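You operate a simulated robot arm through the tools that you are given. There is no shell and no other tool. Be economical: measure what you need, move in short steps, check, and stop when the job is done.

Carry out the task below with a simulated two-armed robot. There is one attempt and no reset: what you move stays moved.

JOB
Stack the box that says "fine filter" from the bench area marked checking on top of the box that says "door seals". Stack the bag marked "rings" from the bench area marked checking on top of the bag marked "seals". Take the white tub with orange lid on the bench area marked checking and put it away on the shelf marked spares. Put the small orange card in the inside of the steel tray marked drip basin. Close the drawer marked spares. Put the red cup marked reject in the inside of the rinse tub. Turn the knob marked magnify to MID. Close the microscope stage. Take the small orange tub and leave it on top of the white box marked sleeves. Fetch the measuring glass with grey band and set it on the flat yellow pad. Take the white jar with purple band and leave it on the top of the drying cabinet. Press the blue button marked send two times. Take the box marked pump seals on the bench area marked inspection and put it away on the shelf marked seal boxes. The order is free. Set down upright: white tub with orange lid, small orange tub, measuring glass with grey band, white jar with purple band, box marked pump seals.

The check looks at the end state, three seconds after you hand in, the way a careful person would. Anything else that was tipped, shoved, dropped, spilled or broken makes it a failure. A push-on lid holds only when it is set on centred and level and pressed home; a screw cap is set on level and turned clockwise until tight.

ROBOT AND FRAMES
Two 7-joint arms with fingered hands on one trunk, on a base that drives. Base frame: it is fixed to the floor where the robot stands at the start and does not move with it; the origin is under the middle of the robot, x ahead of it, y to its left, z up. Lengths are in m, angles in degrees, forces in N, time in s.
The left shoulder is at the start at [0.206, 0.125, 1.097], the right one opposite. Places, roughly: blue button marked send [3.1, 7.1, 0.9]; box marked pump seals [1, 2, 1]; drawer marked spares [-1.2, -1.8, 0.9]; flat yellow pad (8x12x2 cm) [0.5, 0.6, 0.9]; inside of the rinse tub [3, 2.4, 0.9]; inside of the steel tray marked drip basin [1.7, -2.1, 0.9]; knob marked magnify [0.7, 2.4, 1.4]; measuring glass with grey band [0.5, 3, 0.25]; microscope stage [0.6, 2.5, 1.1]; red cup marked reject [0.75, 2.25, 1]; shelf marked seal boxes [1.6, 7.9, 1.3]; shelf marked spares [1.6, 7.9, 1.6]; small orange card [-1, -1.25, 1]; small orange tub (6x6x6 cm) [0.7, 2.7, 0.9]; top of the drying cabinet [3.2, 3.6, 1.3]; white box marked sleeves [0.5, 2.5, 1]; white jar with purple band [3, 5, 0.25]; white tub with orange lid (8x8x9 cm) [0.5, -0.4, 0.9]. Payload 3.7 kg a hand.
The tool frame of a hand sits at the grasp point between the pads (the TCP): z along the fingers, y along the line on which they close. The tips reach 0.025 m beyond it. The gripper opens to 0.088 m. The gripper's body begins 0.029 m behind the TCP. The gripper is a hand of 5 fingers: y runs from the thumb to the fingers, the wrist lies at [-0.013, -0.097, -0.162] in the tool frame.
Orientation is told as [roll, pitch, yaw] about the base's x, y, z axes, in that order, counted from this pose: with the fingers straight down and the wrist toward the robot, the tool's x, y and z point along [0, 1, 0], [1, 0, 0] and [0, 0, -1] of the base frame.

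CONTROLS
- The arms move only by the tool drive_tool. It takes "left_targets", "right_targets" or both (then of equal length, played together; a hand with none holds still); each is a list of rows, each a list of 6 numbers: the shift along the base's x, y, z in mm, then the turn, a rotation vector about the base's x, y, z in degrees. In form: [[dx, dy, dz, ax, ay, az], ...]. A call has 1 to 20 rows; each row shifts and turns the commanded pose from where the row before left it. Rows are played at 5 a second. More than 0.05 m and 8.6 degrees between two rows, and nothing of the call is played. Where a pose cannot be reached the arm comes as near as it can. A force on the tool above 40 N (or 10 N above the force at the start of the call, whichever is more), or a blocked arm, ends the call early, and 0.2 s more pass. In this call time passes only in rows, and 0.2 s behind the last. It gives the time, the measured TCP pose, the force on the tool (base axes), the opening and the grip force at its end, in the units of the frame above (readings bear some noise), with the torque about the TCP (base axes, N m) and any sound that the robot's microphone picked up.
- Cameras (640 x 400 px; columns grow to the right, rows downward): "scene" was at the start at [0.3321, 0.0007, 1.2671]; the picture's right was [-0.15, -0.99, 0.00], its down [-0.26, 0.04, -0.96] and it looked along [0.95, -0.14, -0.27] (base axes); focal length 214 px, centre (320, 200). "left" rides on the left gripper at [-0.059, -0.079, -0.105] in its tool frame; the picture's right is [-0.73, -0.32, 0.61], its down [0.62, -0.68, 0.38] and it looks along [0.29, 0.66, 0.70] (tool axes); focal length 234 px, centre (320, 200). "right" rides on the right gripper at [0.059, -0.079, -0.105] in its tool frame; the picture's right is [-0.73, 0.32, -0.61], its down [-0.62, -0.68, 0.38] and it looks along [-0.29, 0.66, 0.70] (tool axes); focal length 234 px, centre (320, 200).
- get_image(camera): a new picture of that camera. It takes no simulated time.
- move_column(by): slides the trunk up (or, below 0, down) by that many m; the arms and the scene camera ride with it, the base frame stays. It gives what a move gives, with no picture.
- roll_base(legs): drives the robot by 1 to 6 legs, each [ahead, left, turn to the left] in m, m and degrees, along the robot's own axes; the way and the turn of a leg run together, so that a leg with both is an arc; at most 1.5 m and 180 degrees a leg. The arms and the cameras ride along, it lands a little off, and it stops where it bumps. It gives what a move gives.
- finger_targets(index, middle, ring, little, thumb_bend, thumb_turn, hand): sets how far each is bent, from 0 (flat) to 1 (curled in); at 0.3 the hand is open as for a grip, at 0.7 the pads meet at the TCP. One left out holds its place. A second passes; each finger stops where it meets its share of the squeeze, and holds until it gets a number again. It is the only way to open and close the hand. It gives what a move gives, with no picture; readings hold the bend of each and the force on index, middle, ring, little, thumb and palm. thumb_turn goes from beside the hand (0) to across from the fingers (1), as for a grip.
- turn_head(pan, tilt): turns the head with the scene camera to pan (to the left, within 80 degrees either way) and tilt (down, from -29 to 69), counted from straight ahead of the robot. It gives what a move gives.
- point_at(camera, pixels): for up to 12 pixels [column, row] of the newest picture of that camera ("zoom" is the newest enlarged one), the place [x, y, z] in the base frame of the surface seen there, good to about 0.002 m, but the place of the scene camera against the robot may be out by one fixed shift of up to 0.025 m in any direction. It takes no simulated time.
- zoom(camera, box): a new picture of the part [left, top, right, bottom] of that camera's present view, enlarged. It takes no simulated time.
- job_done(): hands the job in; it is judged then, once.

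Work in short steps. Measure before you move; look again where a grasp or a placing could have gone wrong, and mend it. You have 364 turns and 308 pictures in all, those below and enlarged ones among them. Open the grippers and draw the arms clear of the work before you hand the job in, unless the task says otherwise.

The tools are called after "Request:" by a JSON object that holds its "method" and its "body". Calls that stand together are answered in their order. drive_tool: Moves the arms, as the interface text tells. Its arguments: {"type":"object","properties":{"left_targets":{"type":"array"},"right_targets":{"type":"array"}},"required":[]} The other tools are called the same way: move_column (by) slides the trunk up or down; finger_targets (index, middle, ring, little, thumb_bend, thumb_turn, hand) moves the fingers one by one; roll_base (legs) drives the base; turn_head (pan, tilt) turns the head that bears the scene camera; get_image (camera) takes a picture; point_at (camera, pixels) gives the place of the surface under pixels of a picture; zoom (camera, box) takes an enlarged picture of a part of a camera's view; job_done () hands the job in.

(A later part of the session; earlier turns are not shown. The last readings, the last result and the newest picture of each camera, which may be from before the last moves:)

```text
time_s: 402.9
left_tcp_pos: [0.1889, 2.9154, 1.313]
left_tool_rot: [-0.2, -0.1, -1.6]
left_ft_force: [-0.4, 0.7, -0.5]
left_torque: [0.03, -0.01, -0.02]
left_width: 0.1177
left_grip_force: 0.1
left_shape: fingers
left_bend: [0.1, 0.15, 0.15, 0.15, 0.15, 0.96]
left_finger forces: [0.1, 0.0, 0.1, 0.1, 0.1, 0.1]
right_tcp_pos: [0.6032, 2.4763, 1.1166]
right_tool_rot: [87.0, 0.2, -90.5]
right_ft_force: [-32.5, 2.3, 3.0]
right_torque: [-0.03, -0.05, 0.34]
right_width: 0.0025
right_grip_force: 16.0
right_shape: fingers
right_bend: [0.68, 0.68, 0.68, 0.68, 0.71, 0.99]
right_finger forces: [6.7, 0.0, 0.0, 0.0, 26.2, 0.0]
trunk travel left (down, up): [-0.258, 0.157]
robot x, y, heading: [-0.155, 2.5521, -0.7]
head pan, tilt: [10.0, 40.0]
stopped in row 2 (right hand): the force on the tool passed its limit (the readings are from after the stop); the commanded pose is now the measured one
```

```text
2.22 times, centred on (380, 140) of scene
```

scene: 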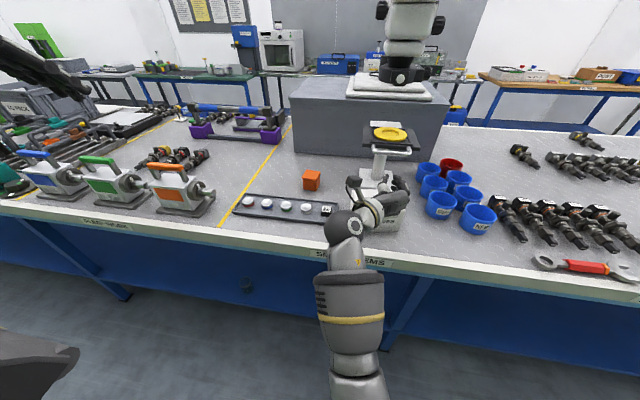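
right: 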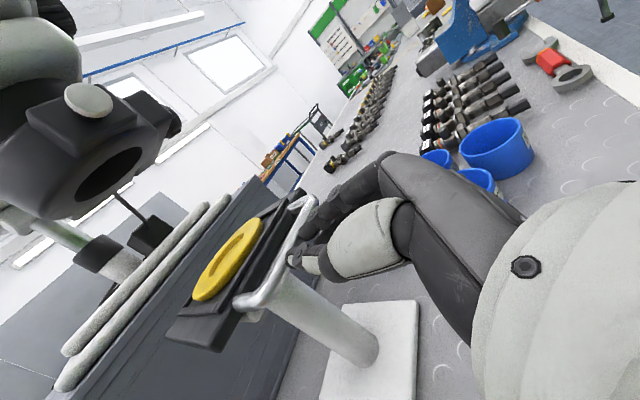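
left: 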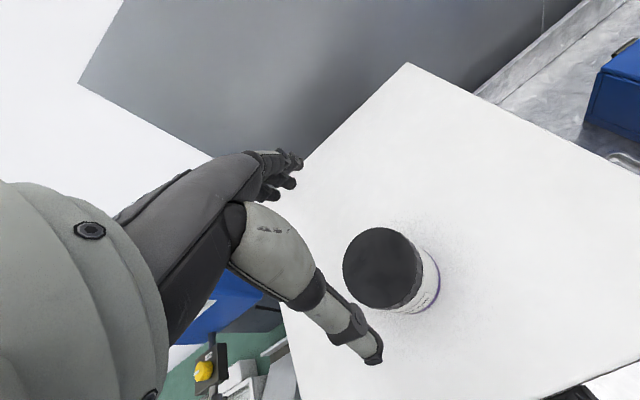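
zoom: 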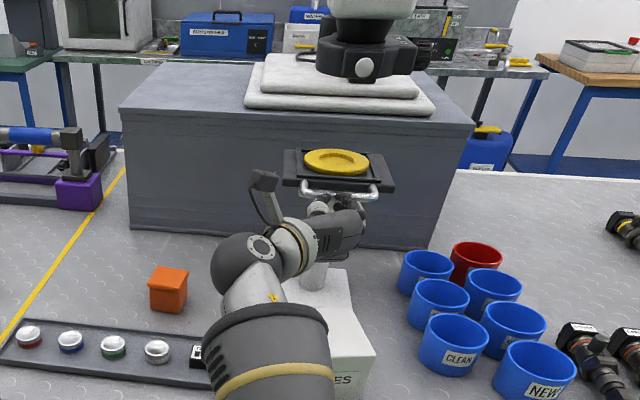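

Firm stop at 32 N: the stage is closed. I withdraw the right hand, then use the left (pointing down) for the small orange tub.

Request:
{"method": "drive_tool", "body": {"right_targets": [[-25, 0, 0, 0, 0, 0], [-40, 0, 5, 0, 0, 0], [-40, 0, 15, 0, 0, 0], [-40, -30, 30, 0, 0, 0], [-30, -35, 35, 0, 0, 0], [-20, -40, 30, 0, 0, 0], [0, -45, 10, 0, 0, 0]]}}

Request:
{"method": "get_image", "body": {"camera": "scene"}}

Request:
{"method": "get_image", "body": {"camera": "left"}}

```text
refused: row 4 steps farther than a row can; nothing moved
```

```text
119 pictures are left
```

scene: 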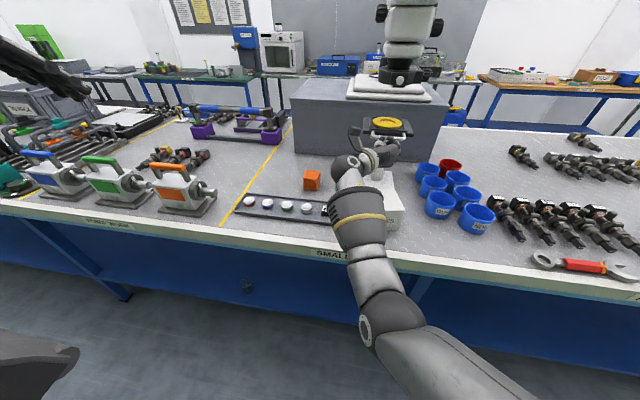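

```text
118 pictures are left
```

left: 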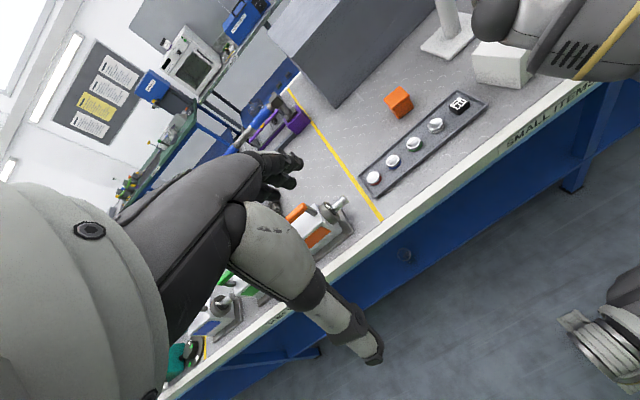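

A row was too long; I redo it with shorter steps.

Request:
{"method": "drive_tool", "body": {"right_targets": [[-25, 0, 0, 0, 0, 0], [-40, 0, 5, 0, 0, 0], [-40, 0, 15, 0, 0, 0], [-30, -20, 25, 0, 0, 0], [-25, -30, 25, 0, 0, 0], [-15, -35, 25, 0, 0, 0], [0, -45, 10, 0, 0, 0]]}}

Request:
{"method": "zoom", "body": {"camera": "left", "box": [350, 30, 530, 190]}}

Request:
{"method": "point_at", "body": {"camera": "zoom", "pixels": [[140, 170], [205, 140], [160, 145], [180, 195], [215, 180], [170, 210], [150, 200], [430, 130], [500, 110]]}}

```text
time_s: 404.5
left_tcp_pos: [0.1955, 2.9145, 1.3114]
left_tool_rot: [-0.1, 0.2, -1.6]
left_ft_force: [0.7, 0.9, 0.7]
left_torque: [0.01, 0.01, 0.0]
left_width: 0.1174
left_grip_force: 0.0
left_shape: fingers
left_bend: [0.1, 0.15, 0.15, 0.15, 0.15, 0.96]
left_finger forces: [0.0, 0.0, 0.1, 0.0, 0.0, 0.1]
right_tcp_pos: [0.4328, 2.3435, 1.2166]
right_tool_rot: [86.3, 0.0, -90.2]
right_ft_force: [0.4, 0.8, 0.4]
right_torque: [-0.01, 0.0, 0.0]
right_width: 0.0048
right_grip_force: 0.1
right_shape: fingers
right_bend: [0.68, 0.68, 0.68, 0.68, 0.66, 0.98]
right_finger forces: [0.0, 0.0, 0.0, 0.0, 0.0, 0.0]
trunk travel left (down, up): [-0.258, 0.157]
robot x, y, heading: [-0.1501, 2.5537, -0.2]
head pan, tilt: [10.0, 40.0]
```

```text
2.50 times, centred on (440, 110) of left
```

zoom: 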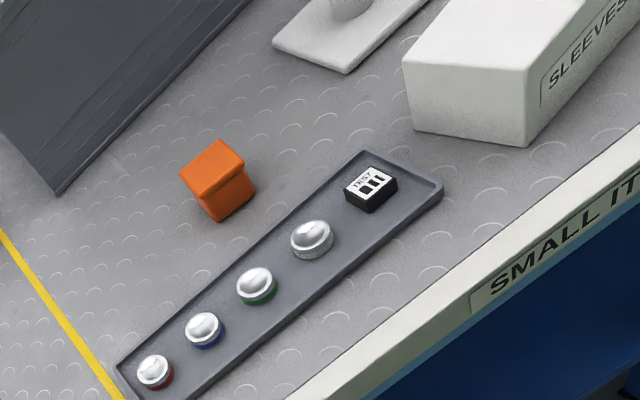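

```text
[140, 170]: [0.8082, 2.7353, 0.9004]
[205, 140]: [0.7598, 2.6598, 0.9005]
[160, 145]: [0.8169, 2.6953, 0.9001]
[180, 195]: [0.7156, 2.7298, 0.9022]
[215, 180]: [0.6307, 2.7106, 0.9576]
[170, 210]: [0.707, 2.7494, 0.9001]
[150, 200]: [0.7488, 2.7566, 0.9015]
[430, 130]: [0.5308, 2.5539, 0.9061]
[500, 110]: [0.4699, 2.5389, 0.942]
```

I measure the tub's lid corners and the sleeves box top corners.

Request:
{"method": "point_at", "body": {"camera": "zoom", "pixels": [[184, 176], [218, 145], [241, 164], [207, 194], [212, 170], [218, 217], [250, 188], [405, 62], [530, 70], [450, 30], [480, 50]]}}

Request:
{"method": "zoom", "body": {"camera": "scene", "box": [280, 150, 430, 270]}}

Request:
{"method": "point_at", "body": {"camera": "zoom", "pixels": [[135, 85], [110, 90], [160, 90], [135, 100], [325, 215], [415, 210], [330, 175], [400, 175], [370, 195], [370, 250]]}}

```text
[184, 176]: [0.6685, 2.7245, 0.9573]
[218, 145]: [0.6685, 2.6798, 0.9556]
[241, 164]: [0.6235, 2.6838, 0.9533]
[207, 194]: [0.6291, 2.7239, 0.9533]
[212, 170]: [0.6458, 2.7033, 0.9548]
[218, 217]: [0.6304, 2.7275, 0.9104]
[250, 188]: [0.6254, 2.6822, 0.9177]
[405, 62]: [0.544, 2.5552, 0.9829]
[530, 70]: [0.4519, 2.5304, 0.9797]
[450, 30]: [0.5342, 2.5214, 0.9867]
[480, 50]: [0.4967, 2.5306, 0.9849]
```

```text
3.33 times, centred on (355, 210) of scene
```

zoom: 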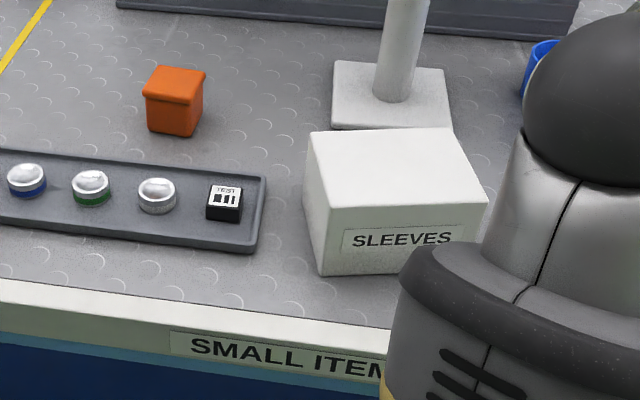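

```text
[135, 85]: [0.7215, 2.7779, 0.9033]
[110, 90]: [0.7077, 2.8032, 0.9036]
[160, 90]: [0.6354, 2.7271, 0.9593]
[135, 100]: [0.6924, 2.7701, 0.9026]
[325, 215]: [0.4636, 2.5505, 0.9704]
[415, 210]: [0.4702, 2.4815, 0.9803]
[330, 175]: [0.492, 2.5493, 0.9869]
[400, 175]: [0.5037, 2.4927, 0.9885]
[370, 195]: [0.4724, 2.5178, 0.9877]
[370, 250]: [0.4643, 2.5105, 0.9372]
```

Tub centre (0.6475, 2.703), top 0.956. I pull the right arm back, drive the base 0.15 ahead, and hover the left hand over the tub.

Request:
{"method": "drive_tool", "body": {"right_targets": [[-30, -30, 15, 0, 0, 0], [-30, -30, 15, 0, 0, 0], [-30, -30, 15, 0, 0, 0], [-30, -30, 15, 0, 0, 0], [-30, -30, 0, 0, 0, 0]], "left_targets": [[25, -20, -10, 0, 0, 0], [25, -20, -10, 0, 0, 0], [25, -20, -10, 0, 0, 0], [25, -20, -10, 0, 0, 0], [25, -20, -10, 0, 0, 0]]}}

Request:
{"method": "finger_targets", "body": {"hand": "left", "index": 0.3, "middle": 0.3, "ring": 0.2, "little": 0.2, "thumb_bend": 0.3}}

Request:
{"method": "roll_base", "body": {"legs": [[0.15, 0, 0]]}}

Request:
{"method": "drive_tool", "body": {"left_targets": [[35, -23, -20, 0, 0, 0], [35, -23, -20, 0, 0, 0], [35, -23, -20, 0, 0, 0], [35, -23, -20, 0, 0, 0], [35, -20, -25, 0, 0, 0]]}}

Request:
{"method": "get_image", "body": {"camera": "left"}}

Request:
{"method": "get_image", "body": {"camera": "scene"}}

```text
time_s: 405.7
left_tcp_pos: [0.3232, 2.8122, 1.2627]
left_tool_rot: [-0.1, 0.3, -1.6]
left_ft_force: [0.7, 0.4, 0.0]
left_torque: [0.01, 0.03, -0.03]
left_width: 0.1176
left_grip_force: 0.1
left_shape: fingers
left_bend: [0.1, 0.15, 0.15, 0.15, 0.15, 0.96]
left_finger forces: [0.0, 0.0, 0.0, 0.0, 0.0, 0.0]
right_tcp_pos: [0.3454, 2.1835, 1.2869]
right_tool_rot: [86.3, 0.3, -90.4]
right_ft_force: [-0.2, 0.2, 0.0]
right_torque: [0.02, -0.04, 0.0]
right_width: 0.0045
right_grip_force: 0.1
right_shape: fingers
right_bend: [0.68, 0.68, 0.68, 0.68, 0.66, 0.98]
right_finger forces: [0.1, 0.0, 0.1, 0.1, 0.0, 0.1]
right hand out of reach, approached as far as the arm can: row 3, 4, 5
trunk travel left (down, up): [-0.258, 0.157]
robot x, y, heading: [-0.1514, 2.5531, -0.4]
head pan, tilt: [10.0, 40.0]
```

```text
time_s: 406.7
left_tcp_pos: [0.3213, 2.8152, 1.262]
left_tool_rot: [-0.2, 0.2, -1.7]
left_ft_force: [-0.2, 1.2, 0.6]
left_torque: [0.02, -0.05, 0.01]
left_width: 0.0854
left_grip_force: 0.0
left_shape: fingers
left_bend: [0.3, 0.3, 0.2, 0.2, 0.3, 0.97]
left_finger forces: [0.0, 0.1, 0.1, 0.0, 0.0, 0.0]
right_tcp_pos: [0.3433, 2.1853, 1.2874]
right_tool_rot: [86.3, 0.1, -90.4]
right_ft_force: [-0.6, -1.5, 0.0]
right_torque: [-0.01, 0.01, -0.01]
right_width: 0.0044
right_grip_force: 0.1
right_shape: fingers
right_bend: [0.68, 0.68, 0.68, 0.68, 0.66, 0.98]
right_finger forces: [0.0, 0.1, 0.0, 0.0, 0.0, 0.0]
trunk travel left (down, up): [-0.258, 0.157]
robot x, y, heading: [-0.1501, 2.5507, -0.4]
head pan, tilt: [10.0, 40.0]
```

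```text
time_s: 408.1
left_tcp_pos: [0.473, 2.8133, 1.2625]
left_tool_rot: [-0.2, 0.2, -1.7]
left_ft_force: [1.1, -0.5, -0.4]
left_torque: [-0.04, -0.01, 0.02]
left_width: 0.0852
left_grip_force: 0.1
left_shape: fingers
left_bend: [0.3, 0.3, 0.2, 0.2, 0.3, 0.97]
left_finger forces: [0.1, 0.0, 0.0, 0.1, 0.0, 0.0]
right_tcp_pos: [0.4946, 2.1846, 1.2883]
right_tool_rot: [86.2, 0.1, -90.4]
right_ft_force: [1.1, -0.2, -0.3]
right_torque: [0.0, -0.01, -0.02]
right_width: 0.0045
right_grip_force: 0.0
right_shape: fingers
right_bend: [0.68, 0.68, 0.68, 0.68, 0.66, 0.98]
right_finger forces: [0.0, 0.1, 0.1, 0.0, 0.1, 0.0]
trunk travel left (down, up): [-0.258, 0.157]
robot x, y, heading: [-0.0038, 2.5531, -0.7]
head pan, tilt: [10.0, 40.0]
```

```text
time_s: 409.3
left_tcp_pos: [0.6508, 2.7007, 1.1565]
left_tool_rot: [-0.3, 0.3, -1.6]
left_ft_force: [-0.3, 1.2, 0.2]
left_torque: [0.01, 0.04, -0.02]
left_width: 0.0849
left_grip_force: 0.1
left_shape: fingers
left_bend: [0.3, 0.3, 0.2, 0.2, 0.3, 0.97]
left_finger forces: [0.1, 0.0, 0.0, 0.1, 0.1, 0.1]
right_tcp_pos: [0.4964, 2.1849, 1.2876]
right_tool_rot: [86.2, 0.1, -90.5]
right_ft_force: [-0.2, 0.1, 0.1]
right_torque: [0.0, 0.02, 0.01]
right_width: 0.0044
right_grip_force: 0.0
right_shape: fingers
right_bend: [0.68, 0.68, 0.68, 0.68, 0.66, 0.98]
right_finger forces: [0.0, 0.0, 0.1, 0.0, 0.0, 0.0]
trunk travel left (down, up): [-0.258, 0.157]
robot x, y, heading: [0.0001, 2.5505, -0.5]
head pan, tilt: [10.0, 40.0]
```

```text
115 pictures are left
```

left: 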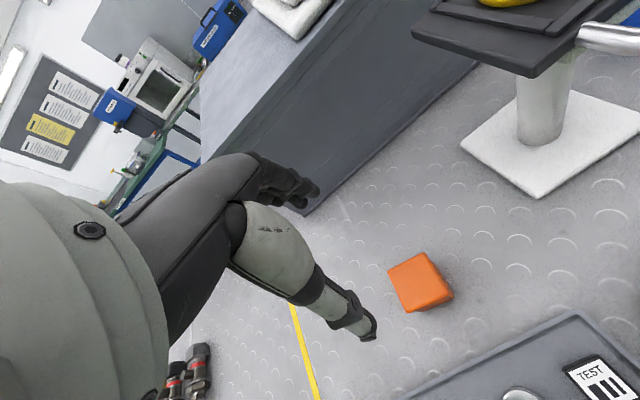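

```text
114 pictures are left
```

scene: 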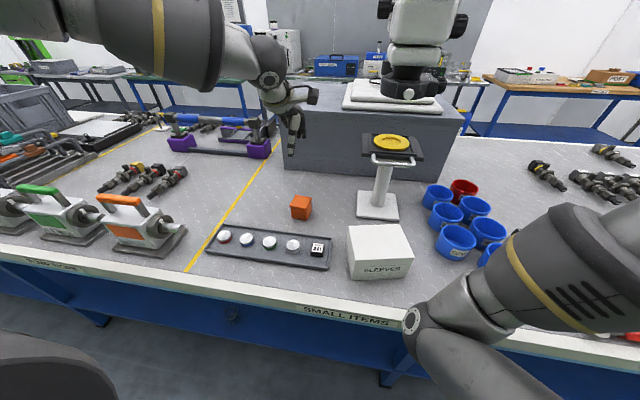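

I measure the sleeves box's top corners now that the arm is clear, and the tub's lid from the left camera.

Request:
{"method": "zoom", "body": {"camera": "scene", "box": [270, 180, 420, 290]}}

Request:
{"method": "point_at", "body": {"camera": "zoom", "pixels": [[338, 178], [465, 172], [498, 268], [345, 278], [410, 220], [345, 310]]}}

Request:
{"method": "point_at", "body": {"camera": "left", "pixels": [[390, 270], [425, 254], [447, 290], [408, 308], [417, 280]]}}

```text
3.64 times, centred on (345, 235) of scene
```

zoom: 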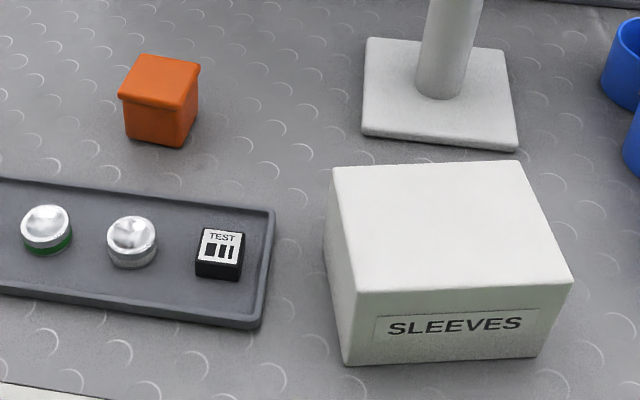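

```text
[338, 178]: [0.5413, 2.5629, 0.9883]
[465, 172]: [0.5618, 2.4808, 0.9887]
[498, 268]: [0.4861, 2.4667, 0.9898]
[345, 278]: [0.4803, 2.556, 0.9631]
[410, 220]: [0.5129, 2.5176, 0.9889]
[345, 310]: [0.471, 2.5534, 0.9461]
```

```text
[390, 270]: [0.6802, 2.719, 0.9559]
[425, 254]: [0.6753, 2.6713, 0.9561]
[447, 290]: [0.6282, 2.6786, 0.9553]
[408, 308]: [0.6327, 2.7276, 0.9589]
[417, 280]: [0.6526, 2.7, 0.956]
```

Tub centre ≈ (0.654, 2.699); sleeves top centre ≈ (0.508, 2.482, 0.986). I lower the left hand onto the tub and grip.

Request:
{"method": "drive_tool", "body": {"left_targets": [[3, -3, -40, 0, 0, -2], [0, 0, -45, 0, 0, -2], [0, 0, -45, 0, 0, 0], [0, 0, -45, 0, 0, 0], [0, 0, -25, 0, 0, 0], [0, 0, -20, 0, 0, 0]]}}

Request:
{"method": "finger_targets", "body": {"hand": "left", "index": 0.65, "middle": 0.65, "thumb_bend": 0.65}}

Request:
{"method": "get_image", "body": {"camera": "left"}}

```text
time_s: 410.7
left_tcp_pos: [0.6441, 2.706, 0.9462]
left_tool_rot: [-0.3, -0.1, -5.7]
left_ft_force: [4.3, -1.8, 4.4]
left_torque: [-0.07, -0.17, -0.02]
left_width: 0.0886
left_grip_force: 2.9
left_shape: fingers
left_bend: [0.28, 0.3, 0.2, 0.2, 0.3, 0.97]
left_finger forces: [5.4, 0.1, 0.1, 0.1, 0.1, 0.0]
left hand out of reach, approached as far as the arm can: row 6
right_tcp_pos: [0.4939, 2.1826, 1.2888]
right_tool_rot: [86.3, 0.1, -90.6]
right_ft_force: [-0.1, 0.4, -0.4]
right_torque: [0.0, 0.04, -0.01]
right_width: 0.0044
right_grip_force: 0.1
right_shape: fingers
right_bend: [0.68, 0.68, 0.68, 0.68, 0.66, 0.98]
right_finger forces: [0.1, 0.0, 0.0, 0.1, 0.0, 0.0]
trunk travel left (down, up): [-0.258, 0.157]
robot x, y, heading: [-0.0055, 2.5516, -0.5]
head pan, tilt: [10.0, 40.0]
```

```text
time_s: 411.7
left_tcp_pos: [0.6428, 2.7049, 0.9456]
left_tool_rot: [-0.2, 0.0, -5.7]
left_ft_force: [7.8, -0.7, 11.9]
left_torque: [-0.11, -0.54, 0.06]
left_width: 0.0483
left_grip_force: 24.6
left_shape: fingers
left_bend: [0.43, 0.5, 0.2, 0.2, 0.53, 1.0]
left_finger forces: [19.6, 9.9, 0.0, 0.0, 19.9, 0.0]
right_tcp_pos: [0.4931, 2.1834, 1.2884]
right_tool_rot: [86.3, 0.2, -90.5]
right_ft_force: [0.4, 0.1, -0.1]
right_torque: [0.01, 0.01, -0.01]
right_width: 0.0046
right_grip_force: 0.1
right_shape: fingers
right_bend: [0.68, 0.68, 0.68, 0.68, 0.66, 0.98]
right_finger forces: [0.0, 0.0, 0.1, 0.0, 0.1, 0.0]
trunk travel left (down, up): [-0.258, 0.157]
robot x, y, heading: [-0.0005, 2.5543, -0.9]
head pan, tilt: [10.0, 40.0]
```

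```text
112 pictures are left
```

left: 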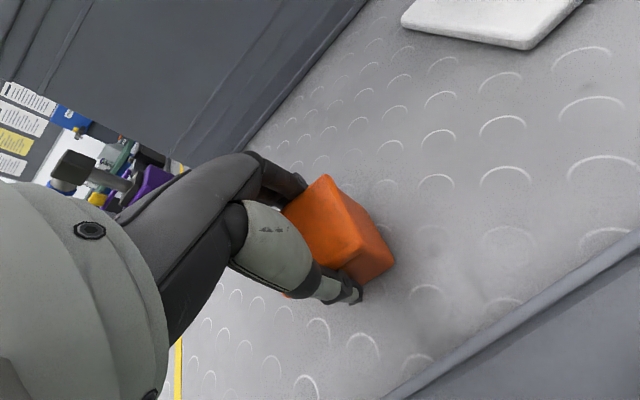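

Gripped at 20 N. I lift 110 mm and look.

Request:
{"method": "drive_tool", "body": {"left_targets": [[0, 0, 20, 0, 0, 0], [0, 0, 30, 0, 0, 0], [-10, 0, 30, 0, 0, 0], [-10, 0, 35, 0, 0, 0]]}}

Request:
{"method": "get_image", "body": {"camera": "left"}}

Request:
{"method": "zoom", "body": {"camera": "scene", "box": [220, 80, 440, 290]}}

```text
time_s: 412.7
left_tcp_pos: [0.6197, 2.7069, 1.062]
left_tool_rot: [-0.2, 0.3, -5.7]
left_ft_force: [-0.1, -0.2, -1.5]
left_torque: [0.0, -0.02, 0.03]
left_width: 0.0483
left_grip_force: 22.2
left_shape: fingers
left_bend: [0.44, 0.52, 0.2, 0.2, 0.53, 1.0]
left_finger forces: [14.4, 8.0, 0.0, 0.1, 22.2, 0.1]
right_tcp_pos: [0.4929, 2.1834, 1.2893]
right_tool_rot: [86.4, 0.0, -90.5]
right_ft_force: [0.6, 0.7, 0.0]
right_torque: [0.02, 0.01, 0.02]
right_width: 0.0045
right_grip_force: 0.0
right_shape: fingers
right_bend: [0.68, 0.68, 0.68, 0.68, 0.66, 0.98]
right_finger forces: [0.0, 0.0, 0.0, 0.0, 0.1, 0.0]
trunk travel left (down, up): [-0.258, 0.157]
robot x, y, heading: [-0.0002, 2.5484, -0.7]
head pan, tilt: [10.0, 40.0]
```

```text
111 pictures are left
```

left: 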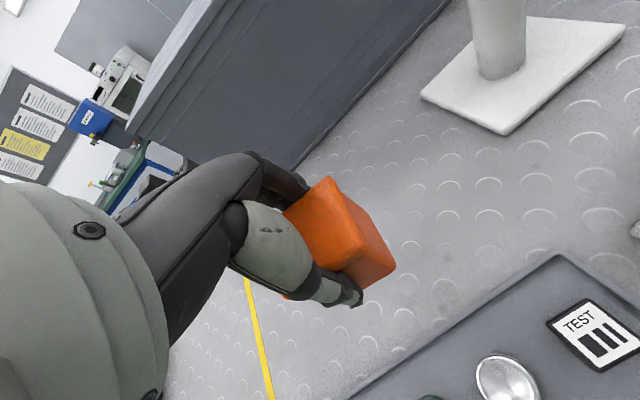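

```text
1.90 times, centred on (330, 185) of scene
```

zoom: 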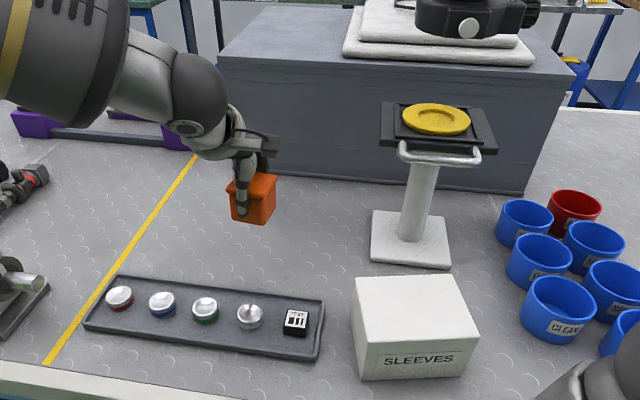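

I check the tub's levelness from its lid points.

Request:
{"method": "point_at", "body": {"camera": "left", "pixels": [[325, 184], [292, 212], [352, 245], [330, 265], [320, 225], [388, 275], [365, 285], [375, 235]]}}

Request:
{"method": "point_at", "body": {"camera": "zoom", "pixels": [[232, 182], [276, 177], [235, 218], [268, 222], [272, 200]]}}

```text
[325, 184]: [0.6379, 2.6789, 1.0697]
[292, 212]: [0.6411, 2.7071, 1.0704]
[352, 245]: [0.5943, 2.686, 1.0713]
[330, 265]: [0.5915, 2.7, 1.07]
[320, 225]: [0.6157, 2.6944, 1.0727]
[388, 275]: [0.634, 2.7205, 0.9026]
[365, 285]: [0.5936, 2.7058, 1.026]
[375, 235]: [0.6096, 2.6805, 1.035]
```

```text
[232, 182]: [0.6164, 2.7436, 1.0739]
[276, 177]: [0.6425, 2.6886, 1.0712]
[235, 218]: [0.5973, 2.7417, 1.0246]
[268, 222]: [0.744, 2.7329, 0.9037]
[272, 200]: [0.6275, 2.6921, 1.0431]
```

The tub is level, bottom ≈1.0165. I move it over the sleeves box centre (TCP 0.511, 2.489) and lower.

Request:
{"method": "drive_tool", "body": {"left_targets": [[-20, -30, 0, 0, 0, 0], [-20, -36, 0, 0, 0, 0], [-20, -38, 0, 0, 0, 0], [-20, -38, 0, 0, 0, 0], [-20, -38, 0, 0, 0, 0], [-9, -38, 0, 0, 0, 0], [0, 0, -12, 0, 0, 0]]}}

Request:
{"method": "get_image", "body": {"camera": "left"}}

Request:
{"method": "zoom", "body": {"camera": "scene", "box": [220, 80, 440, 290]}}

```text
time_s: 414.3
left_tcp_pos: [0.5029, 2.5797, 1.0721]
left_tool_rot: [-0.2, 0.3, -5.8]
left_ft_force: [-0.8, -1.6, -1.2]
left_torque: [0.0, -0.01, 0.01]
left_width: 0.0483
left_grip_force: 22.5
left_shape: fingers
left_bend: [0.44, 0.52, 0.2, 0.2, 0.53, 1.0]
left_finger forces: [14.4, 7.8, 0.0, 0.1, 22.0, 0.0]
left hand out of reach, approached as far as the arm can: row 4, 5, 6
right_tcp_pos: [0.4944, 2.1833, 1.288]
right_tool_rot: [86.3, 0.1, -90.4]
right_ft_force: [0.5, -0.4, 0.0]
right_torque: [0.02, 0.0, 0.02]
right_width: 0.0043
right_grip_force: 0.1
right_shape: fingers
right_bend: [0.68, 0.68, 0.68, 0.68, 0.66, 0.98]
right_finger forces: [0.0, 0.1, 0.1, 0.0, 0.0, 0.1]
trunk travel left (down, up): [-0.258, 0.157]
robot x, y, heading: [-0.0028, 2.5505, -0.6]
head pan, tilt: [10.0, 40.0]
```

```text
109 pictures are left
```

left: 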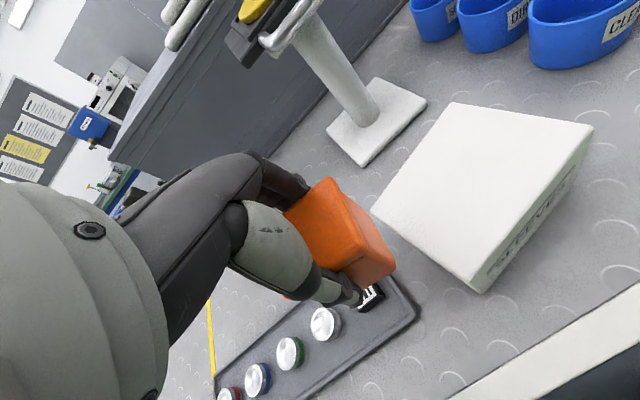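

```text
1.90 times, centred on (330, 185) of scene
```

zoom: 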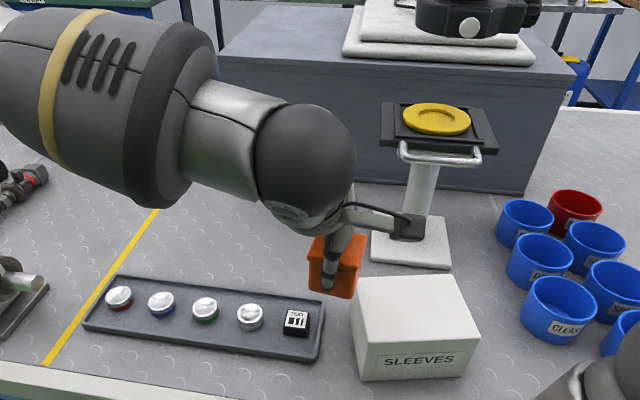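

The left arm can't cross further; I shift the base right 0.09 instead. First I measure the box top by the left camera.

Request:
{"method": "point_at", "body": {"camera": "left", "pixels": [[455, 107], [586, 128], [474, 280], [378, 208], [475, 180]]}}

Request:
{"method": "roll_base", "body": {"legs": [[0, -0.09, 0]]}}

Request:
{"method": "get_image", "body": {"camera": "left"}}

```text
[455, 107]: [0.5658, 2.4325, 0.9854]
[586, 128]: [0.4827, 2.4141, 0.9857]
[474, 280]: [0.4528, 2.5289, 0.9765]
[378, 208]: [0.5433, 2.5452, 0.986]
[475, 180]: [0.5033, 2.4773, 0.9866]
```

```text
time_s: 415.4
left_tcp_pos: [0.501, 2.4889, 1.0716]
left_tool_rot: [-0.2, 0.3, -5.8]
left_ft_force: [0.2, 0.5, -1.1]
left_torque: [0.04, -0.02, -0.02]
left_width: 0.0481
left_grip_force: 21.8
left_shape: fingers
left_bend: [0.44, 0.52, 0.2, 0.2, 0.53, 1.0]
left_finger forces: [14.3, 7.9, 0.0, 0.0, 22.0, 0.1]
right_tcp_pos: [0.4925, 2.0933, 1.2875]
right_tool_rot: [86.3, 0.3, -90.5]
right_ft_force: [0.1, -0.4, 0.1]
right_torque: [-0.02, -0.02, 0.03]
right_width: 0.0046
right_grip_force: 0.0
right_shape: fingers
right_bend: [0.68, 0.68, 0.68, 0.68, 0.66, 0.98]
right_finger forces: [0.0, 0.0, 0.1, 0.0, 0.1, 0.1]
trunk travel left (down, up): [-0.258, 0.157]
robot x, y, heading: [-0.003, 2.4638, -0.2]
head pan, tilt: [10.0, 40.0]
```

```text
107 pictures are left
```

left: 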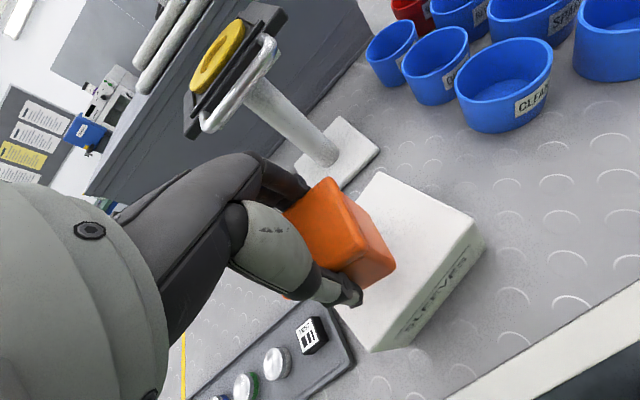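

Box centre (0.511, 2.480). I make a small corrective move first and read the pose.

Request:
{"method": "drive_tool", "body": {"left_targets": [[5, 0, 0, 0, 0, 0], [5, 0, 0, 0, 0, 0]]}}

```text
time_s: 416.0
left_tcp_pos: [0.5117, 2.491, 1.0714]
left_tool_rot: [-0.2, 0.2, -5.7]
left_ft_force: [-0.4, 0.0, -1.1]
left_torque: [0.0, -0.02, -0.02]
left_width: 0.0484
left_grip_force: 22.3
left_shape: fingers
left_bend: [0.44, 0.52, 0.2, 0.2, 0.53, 1.0]
left_finger forces: [14.4, 7.8, 0.0, 0.0, 22.1, 0.0]
right_tcp_pos: [0.4919, 2.0944, 1.2886]
right_tool_rot: [86.4, 0.1, -90.6]
right_ft_force: [0.7, 0.3, -0.1]
right_torque: [-0.02, 0.01, 0.0]
right_width: 0.0043
right_grip_force: 0.0
right_shape: fingers
right_bend: [0.68, 0.68, 0.68, 0.68, 0.66, 0.98]
right_finger forces: [0.0, 0.0, 0.0, 0.1, 0.0, 0.0]
trunk travel left (down, up): [-0.258, 0.157]
robot x, y, heading: [-0.0052, 2.459, -0.4]
head pan, tilt: [10.0, 40.0]
```

The pose follows as commanded. I lower 34 mm, then by 2 mm.

Request:
{"method": "drive_tool", "body": {"left_targets": [[0, 0, -15, 0, 0, 0], [0, 0, -12, 0, 0, 0], [0, 0, -7, 0, 0, 0], [0, 0, -2, 0, 0, 0], [0, 0, -2, 0, 0, 0], [0, 0, -1.5, 0, 0, 0]]}}

Request:
{"method": "get_image", "body": {"camera": "left"}}

```text
time_s: 417.4
left_tcp_pos: [0.5091, 2.5021, 1.0365]
left_tool_rot: [-0.3, 0.3, -5.7]
left_ft_force: [0.3, 0.0, -1.4]
left_torque: [-0.02, -0.03, 0.01]
left_width: 0.0485
left_grip_force: 22.0
left_shape: fingers
left_bend: [0.44, 0.52, 0.2, 0.2, 0.53, 1.0]
left_finger forces: [14.3, 7.7, 0.0, 0.0, 22.1, 0.0]
left hand out of reach, approached as far as the arm can: row 1, 2, 5
right_tcp_pos: [0.4921, 2.0942, 1.2884]
right_tool_rot: [86.4, 0.1, -90.5]
right_ft_force: [-1.2, 0.5, 0.0]
right_torque: [-0.02, -0.04, 0.04]
right_width: 0.0045
right_grip_force: 0.1
right_shape: fingers
right_bend: [0.68, 0.68, 0.68, 0.68, 0.66, 0.98]
right_finger forces: [0.0, 0.1, 0.1, 0.0, 0.0, 0.0]
trunk travel left (down, up): [-0.258, 0.157]
robot x, y, heading: [-0.0034, 2.4628, -0.7]
head pan, tilt: [10.0, 40.0]
```

```text
106 pictures are left
```

left: 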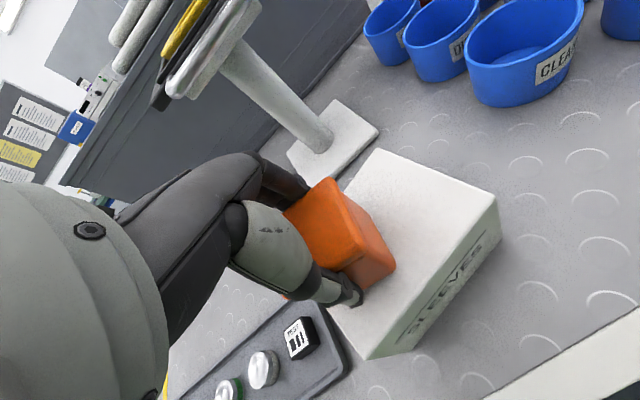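

The hand drifts +y at its reach limit; I nudge the base 20 mm right and lower with the trunk.

Request:
{"method": "roll_base", "body": {"legs": [[0, -0.02, 0]]}}

Request:
{"method": "move_column", "body": {"by": -0.005}}

```text
time_s: 418.2
left_tcp_pos: [0.5102, 2.4809, 1.0355]
left_tool_rot: [-0.2, 0.2, -5.7]
left_ft_force: [-0.2, 0.7, -1.4]
left_torque: [0.06, 0.03, -0.03]
left_width: 0.0479
left_grip_force: 22.5
left_shape: fingers
left_bend: [0.44, 0.52, 0.2, 0.2, 0.53, 1.0]
left_finger forces: [14.5, 7.8, 0.0, 0.0, 22.1, 0.0]
right_tcp_pos: [0.4919, 2.0734, 1.2876]
right_tool_rot: [86.3, 0.2, -90.5]
right_ft_force: [0.6, -1.0, -0.1]
right_torque: [0.01, 0.01, 0.02]
right_width: 0.0041
right_grip_force: 0.1
right_shape: fingers
right_bend: [0.68, 0.68, 0.68, 0.68, 0.66, 0.98]
right_finger forces: [0.1, 0.0, 0.1, 0.0, 0.0, 0.0]
trunk travel left (down, up): [-0.258, 0.157]
robot x, y, heading: [-0.0044, 2.4415, -0.4]
head pan, tilt: [10.0, 40.0]
```

```text
time_s: 418.7
left_tcp_pos: [0.5102, 2.4815, 1.0328]
left_tool_rot: [-0.3, 0.2, -5.7]
left_ft_force: [1.0, 1.0, 6.7]
left_torque: [-0.03, -0.24, 0.04]
left_width: 0.0483
left_grip_force: 22.4
left_shape: fingers
left_bend: [0.45, 0.52, 0.2, 0.2, 0.53, 1.0]
left_finger forces: [14.2, 8.4, 0.0, 0.0, 22.0, 0.0]
right_tcp_pos: [0.4953, 2.0737, 1.2804]
right_tool_rot: [85.9, 0.1, -90.7]
right_ft_force: [0.2, -0.3, -1.0]
right_torque: [-0.04, 0.04, 0.02]
right_width: 0.0043
right_grip_force: 0.0
right_shape: fingers
right_bend: [0.68, 0.68, 0.68, 0.68, 0.66, 0.98]
right_finger forces: [0.0, 0.1, 0.0, 0.0, 0.0, 0.0]
trunk travel left (down, up): [-0.253, 0.162]
robot x, y, heading: [-0.0028, 2.4465, -0.5]
head pan, tilt: [10.0, 40.0]
```

Contact at ~8 N. I open and rise straight up.

Request:
{"method": "finger_targets", "body": {"hand": "left", "index": 0.2, "middle": 0.2, "ring": 0.15, "little": 0.15, "thumb_bend": 0.2}}

Request:
{"method": "drive_tool", "body": {"left_targets": [[0, 0, 15, 0, 0, 0], [0, 0, 30, 0, 0, 0], [0, 0, 40, 0, 0, 0], [-20, 20, 35, 0, 0, 0], [-20, 25, 30, 0, 0, 0]]}}

Request:
{"method": "get_image", "body": {"camera": "left"}}

Request:
{"method": "get_image", "body": {"camera": "scene"}}

```text
time_s: 419.7
left_tcp_pos: [0.5091, 2.4811, 1.0316]
left_tool_rot: [-0.4, 0.2, -5.7]
left_ft_force: [0.9, 0.1, 1.3]
left_torque: [0.01, 0.01, 0.01]
left_width: 0.1033
left_grip_force: 0.1
left_shape: fingers
left_bend: [0.2, 0.2, 0.15, 0.15, 0.2, 0.97]
left_finger forces: [0.1, 0.0, 0.0, 0.0, 0.0, 0.1]
right_tcp_pos: [0.4962, 2.074, 1.2801]
right_tool_rot: [85.8, 0.1, -90.6]
right_ft_force: [-0.8, 0.7, -0.4]
right_torque: [-0.02, 0.03, -0.03]
right_width: 0.0042
right_grip_force: 0.1
right_shape: fingers
right_bend: [0.68, 0.68, 0.68, 0.68, 0.66, 0.98]
right_finger forces: [0.0, 0.0, 0.0, 0.1, 0.0, 0.0]
trunk travel left (down, up): [-0.253, 0.162]
robot x, y, heading: [-0.0034, 2.4455, -0.6]
head pan, tilt: [10.0, 40.0]
```

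```text
time_s: 420.9
left_tcp_pos: [0.4687, 2.5264, 1.1837]
left_tool_rot: [-0.3, 0.1, -5.7]
left_ft_force: [-1.3, 0.2, -0.1]
left_torque: [-0.02, 0.0, -0.01]
left_width: 0.1032
left_grip_force: 0.1
left_shape: fingers
left_bend: [0.2, 0.2, 0.15, 0.15, 0.2, 0.97]
left_finger forces: [0.2, 0.0, 0.0, 0.1, 0.1, 0.0]
right_tcp_pos: [0.4948, 2.0747, 1.2815]
right_tool_rot: [86.0, 0.1, -90.6]
right_ft_force: [-0.1, -0.1, 0.0]
right_torque: [0.02, 0.0, 0.0]
right_width: 0.0042
right_grip_force: 0.0
right_shape: fingers
right_bend: [0.68, 0.68, 0.68, 0.68, 0.66, 0.98]
right_finger forces: [0.0, 0.0, 0.0, 0.0, 0.0, 0.1]
trunk travel left (down, up): [-0.253, 0.162]
robot x, y, heading: [-0.0036, 2.442, -0.6]
head pan, tilt: [10.0, 40.0]
```

```text
105 pictures are left
```

left: 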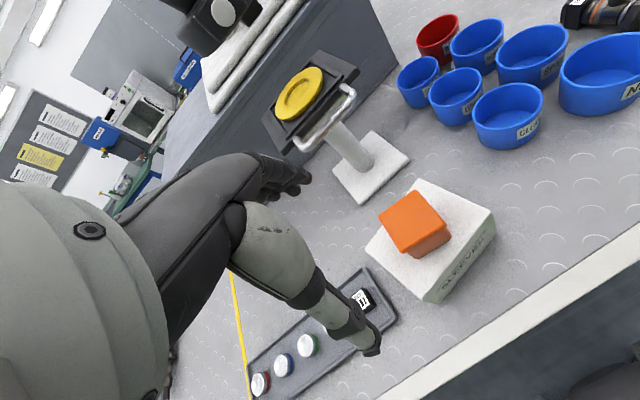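

```text
104 pictures are left
```

scene: 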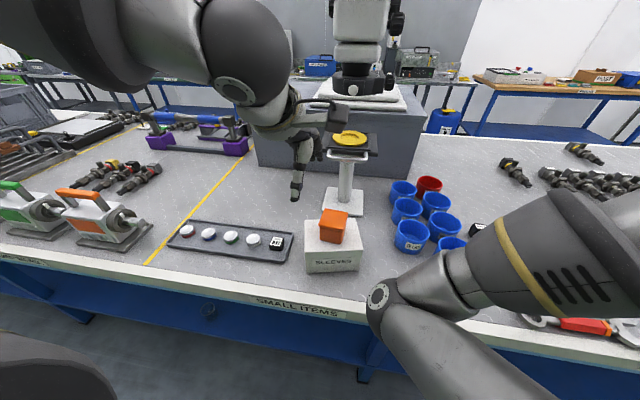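

The orange tub stands on the sleeves box. Next the red cup; I enlarge the cups to plan the grasp.

Request:
{"method": "zoom", "body": {"camera": "scene", "box": [370, 160, 500, 270]}}

Request:
{"method": "point_at", "body": {"camera": "zoom", "pixels": [[255, 75], [330, 80], [293, 62], [290, 95], [130, 90], [205, 100], [170, 115], [245, 130], [395, 130], [320, 110], [300, 120], [290, 150]]}}

Request:
{"method": "zoom", "body": {"camera": "left", "box": [390, 0, 640, 150]}}

```text
3.64 times, centred on (435, 215) of scene
```

zoom: 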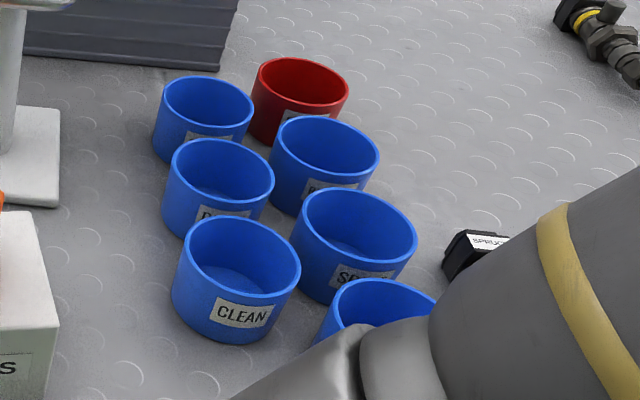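

```text
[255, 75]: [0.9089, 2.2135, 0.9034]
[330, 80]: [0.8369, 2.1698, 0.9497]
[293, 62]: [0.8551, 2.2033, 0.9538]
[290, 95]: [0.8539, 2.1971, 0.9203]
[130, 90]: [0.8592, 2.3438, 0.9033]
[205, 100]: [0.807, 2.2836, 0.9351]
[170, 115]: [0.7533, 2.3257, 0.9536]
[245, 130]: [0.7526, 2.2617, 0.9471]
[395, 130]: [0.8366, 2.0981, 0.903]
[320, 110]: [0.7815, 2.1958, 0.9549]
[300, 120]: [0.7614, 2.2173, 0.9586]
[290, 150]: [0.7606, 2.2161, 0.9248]
```

```text
2.56 times, centred on (515, 75) of left
```

zoom: 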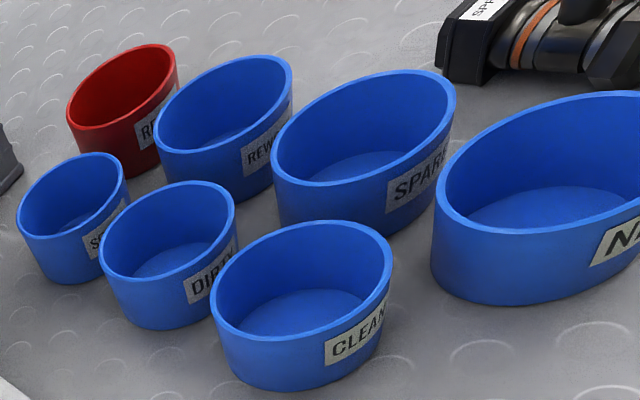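

I'll pinch the red cup's right wall with the right hand slanted forward-down: thumb inside, index/middle outside. I move the base closer and shape the hand.

Request:
{"method": "finger_targets", "body": {"hand": "right", "index": 0.45, "middle": 0.45, "ring": 0.1, "little": 0.1, "thumb_bend": 0.45}}

Request:
{"method": "drive_tool", "body": {"right_targets": [[0, 0, 0, 0, 8.4, 0], [0, 0, 0, 0, 8.4, 0], [0, 0, 0, 0, 8.4, 0], [0, 0, 0, 0, 8.4, 0], [0, 0, 0, 0, 8.4, 0]], "left_targets": [[-20, 30, 20, 0, 0, 0], [-20, 30, 20, 0, 0, 0], [-20, 30, 20, 0, 0, 0], [-20, 20, 20, 0, 0, 0], [-20, 20, 20, 0, 0, 0]]}}

Request:
{"method": "roll_base", "body": {"legs": [[0.08, -0.1, 0]]}}

Request:
{"method": "drive_tool", "body": {"right_targets": [[35, 20, -15, 0, 0, 0], [35, 20, -15, 0, 0, 0], [35, 20, -15, 0, 0, 0], [35, 20, -15, 0, 0, 0]]}}

Request:
{"method": "get_image", "body": {"camera": "right"}}

Request:
{"method": "get_image", "body": {"camera": "scene"}}

```text
time_s: 421.9
left_tcp_pos: [0.4702, 2.5257, 1.1823]
left_tool_rot: [-0.3, 0.3, -5.7]
left_ft_force: [0.4, -0.2, 0.9]
left_torque: [0.02, -0.02, 0.0]
left_width: 0.1033
left_grip_force: 0.0
left_shape: fingers
left_bend: [0.2, 0.2, 0.15, 0.15, 0.2, 0.97]
left_finger forces: [0.0, 0.0, 0.0, 0.0, 0.0, 0.0]
right_tcp_pos: [0.4967, 2.0749, 1.2803]
right_tool_rot: [86.0, 0.1, -90.7]
right_ft_force: [0.6, 0.1, -0.5]
right_torque: [-0.02, -0.01, 0.03]
right_width: 0.0517
right_grip_force: 0.0
right_shape: fingers
right_bend: [0.45, 0.45, 0.1, 0.1, 0.45, 0.98]
right_finger forces: [0.0, 0.0, 0.0, 0.0, 0.1, 0.0]
trunk travel left (down, up): [-0.253, 0.162]
robot x, y, heading: [-0.0019, 2.4414, -0.5]
head pan, tilt: [10.0, 40.0]
```

```text
time_s: 423.1
left_tcp_pos: [0.3699, 2.657, 1.281]
left_tool_rot: [-0.3, 0.2, -5.7]
left_ft_force: [-0.4, -0.5, -0.1]
left_torque: [-0.02, 0.0, 0.01]
left_width: 0.1035
left_grip_force: 0.0
left_shape: fingers
left_bend: [0.2, 0.2, 0.15, 0.15, 0.2, 0.97]
left_finger forces: [0.0, 0.1, 0.1, 0.1, 0.0, 0.0]
right_tcp_pos: [0.4961, 2.0743, 1.2815]
right_tool_rot: [43.9, -0.3, -90.5]
right_ft_force: [-1.3, 0.3, -0.4]
right_torque: [-0.01, -0.03, 0.01]
right_width: 0.052
right_grip_force: 0.1
right_shape: fingers
right_bend: [0.45, 0.45, 0.1, 0.1, 0.45, 0.98]
right_finger forces: [0.1, 0.0, 0.0, 0.0, 0.0, 0.0]
trunk travel left (down, up): [-0.253, 0.162]
robot x, y, heading: [-0.0034, 2.4372, -0.2]
head pan, tilt: [10.0, 40.0]
```

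```text
time_s: 424.4
left_tcp_pos: [0.4515, 2.556, 1.2805]
left_tool_rot: [-0.2, 0.1, -5.7]
left_ft_force: [-0.3, 0.1, 0.0]
left_torque: [-0.01, 0.01, 0.0]
left_width: 0.1034
left_grip_force: 0.0
left_shape: fingers
left_bend: [0.2, 0.2, 0.15, 0.15, 0.2, 0.97]
left_finger forces: [0.1, 0.1, 0.0, 0.0, 0.1, 0.0]
right_tcp_pos: [0.578, 1.9739, 1.2809]
right_tool_rot: [43.8, -0.1, -90.6]
right_ft_force: [0.5, -0.2, -0.2]
right_torque: [-0.03, 0.01, 0.01]
right_width: 0.0521
right_grip_force: 0.0
right_shape: fingers
right_bend: [0.45, 0.45, 0.1, 0.1, 0.45, 0.98]
right_finger forces: [0.1, 0.0, 0.0, 0.0, 0.1, 0.0]
trunk travel left (down, up): [-0.253, 0.162]
robot x, y, heading: [0.0814, 2.3405, -0.8]
head pan, tilt: [10.0, 40.0]
```

```text
time_s: 425.4
left_tcp_pos: [0.4529, 2.5565, 1.2804]
left_tool_rot: [-0.3, 0.2, -5.8]
left_ft_force: [0.6, -0.3, 0.7]
left_torque: [-0.04, 0.01, 0.02]
left_width: 0.1032
left_grip_force: 0.0
left_shape: fingers
left_bend: [0.2, 0.2, 0.15, 0.15, 0.2, 0.97]
left_finger forces: [0.1, 0.1, 0.0, 0.0, 0.0, 0.1]
right_tcp_pos: [0.7161, 2.0555, 1.2211]
right_tool_rot: [44.0, -0.4, -90.6]
right_ft_force: [-0.6, -0.3, 0.4]
right_torque: [0.0, -0.04, 0.0]
right_width: 0.0523
right_grip_force: 0.1
right_shape: fingers
right_bend: [0.45, 0.45, 0.1, 0.1, 0.45, 0.98]
right_finger forces: [0.0, 0.1, 0.0, 0.0, 0.0, 0.0]
trunk travel left (down, up): [-0.253, 0.162]
robot x, y, heading: [0.078, 2.3421, -0.7]
head pan, tilt: [10.0, 40.0]
```

```text
101 pictures are left
```

right: 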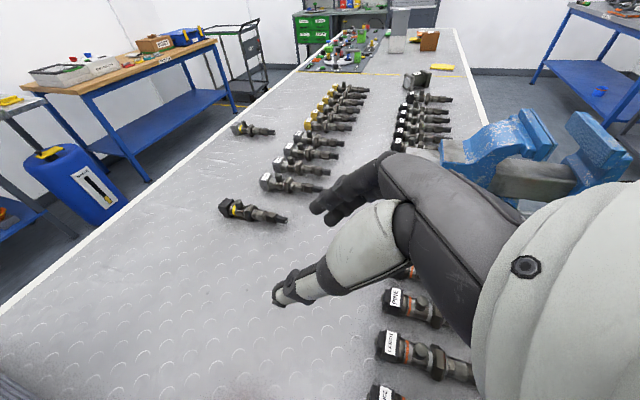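

```text
100 pictures are left
```

scene: 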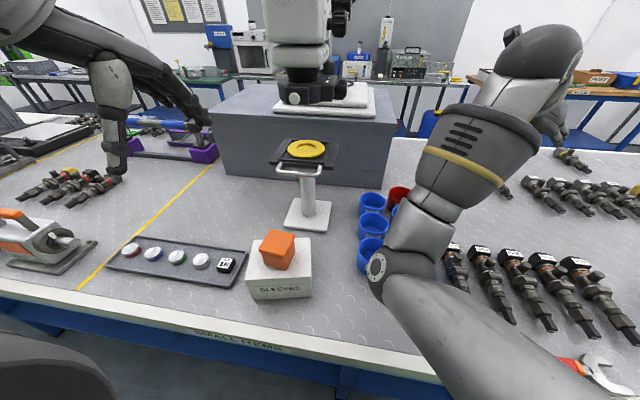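

I look at the red cup with the left camera, which gives shift-free places.

Request:
{"method": "get_image", "body": {"camera": "left"}}

```text
99 pictures are left
```

left: 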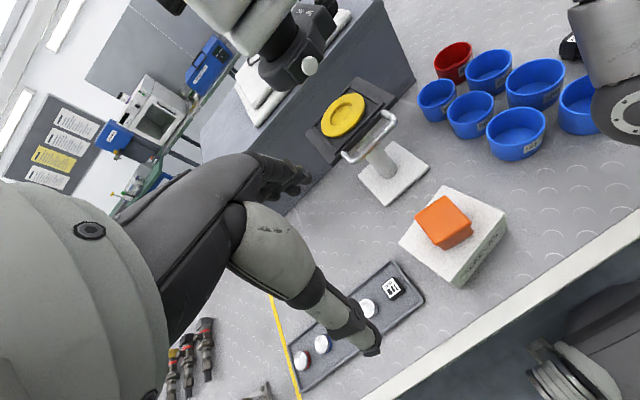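

Request:
{"method": "zoom", "body": {"camera": "left", "box": [415, 30, 520, 130]}}

Request:
{"method": "point_at", "body": {"camera": "zoom", "pixels": [[155, 145], [232, 55], [180, 75], [230, 110], [205, 128], [180, 145], [255, 85], [320, 85], [310, 130], [385, 110]]}}

```text
4.00 times, centred on (468, 80) of left
```

zoom: 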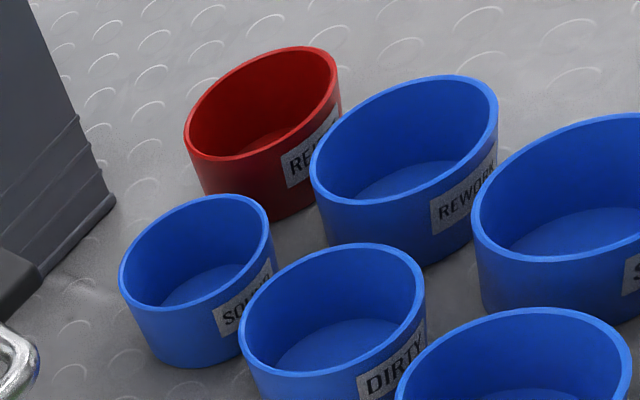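

```text
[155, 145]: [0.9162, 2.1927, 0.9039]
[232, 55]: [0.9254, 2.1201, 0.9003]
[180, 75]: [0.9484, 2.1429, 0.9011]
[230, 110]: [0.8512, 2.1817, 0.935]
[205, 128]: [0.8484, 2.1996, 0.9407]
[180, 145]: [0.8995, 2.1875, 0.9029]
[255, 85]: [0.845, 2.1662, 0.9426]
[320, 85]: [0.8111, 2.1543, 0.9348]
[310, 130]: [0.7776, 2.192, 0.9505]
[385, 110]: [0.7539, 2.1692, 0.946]
```

Request:
{"method": "point_at", "body": {"camera": "zoom", "pixels": [[188, 128], [337, 78], [312, 50], [210, 159], [250, 153], [310, 120], [255, 62], [340, 150], [496, 110], [375, 205], [270, 200]]}}

```text
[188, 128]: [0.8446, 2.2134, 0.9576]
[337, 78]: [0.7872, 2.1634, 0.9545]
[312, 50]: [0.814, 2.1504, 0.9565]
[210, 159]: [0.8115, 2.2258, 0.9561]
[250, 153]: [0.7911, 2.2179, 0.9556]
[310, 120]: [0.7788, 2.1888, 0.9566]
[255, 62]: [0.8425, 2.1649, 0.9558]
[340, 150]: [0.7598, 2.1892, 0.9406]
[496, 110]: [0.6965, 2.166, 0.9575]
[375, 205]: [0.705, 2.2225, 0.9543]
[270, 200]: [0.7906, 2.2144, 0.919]
```

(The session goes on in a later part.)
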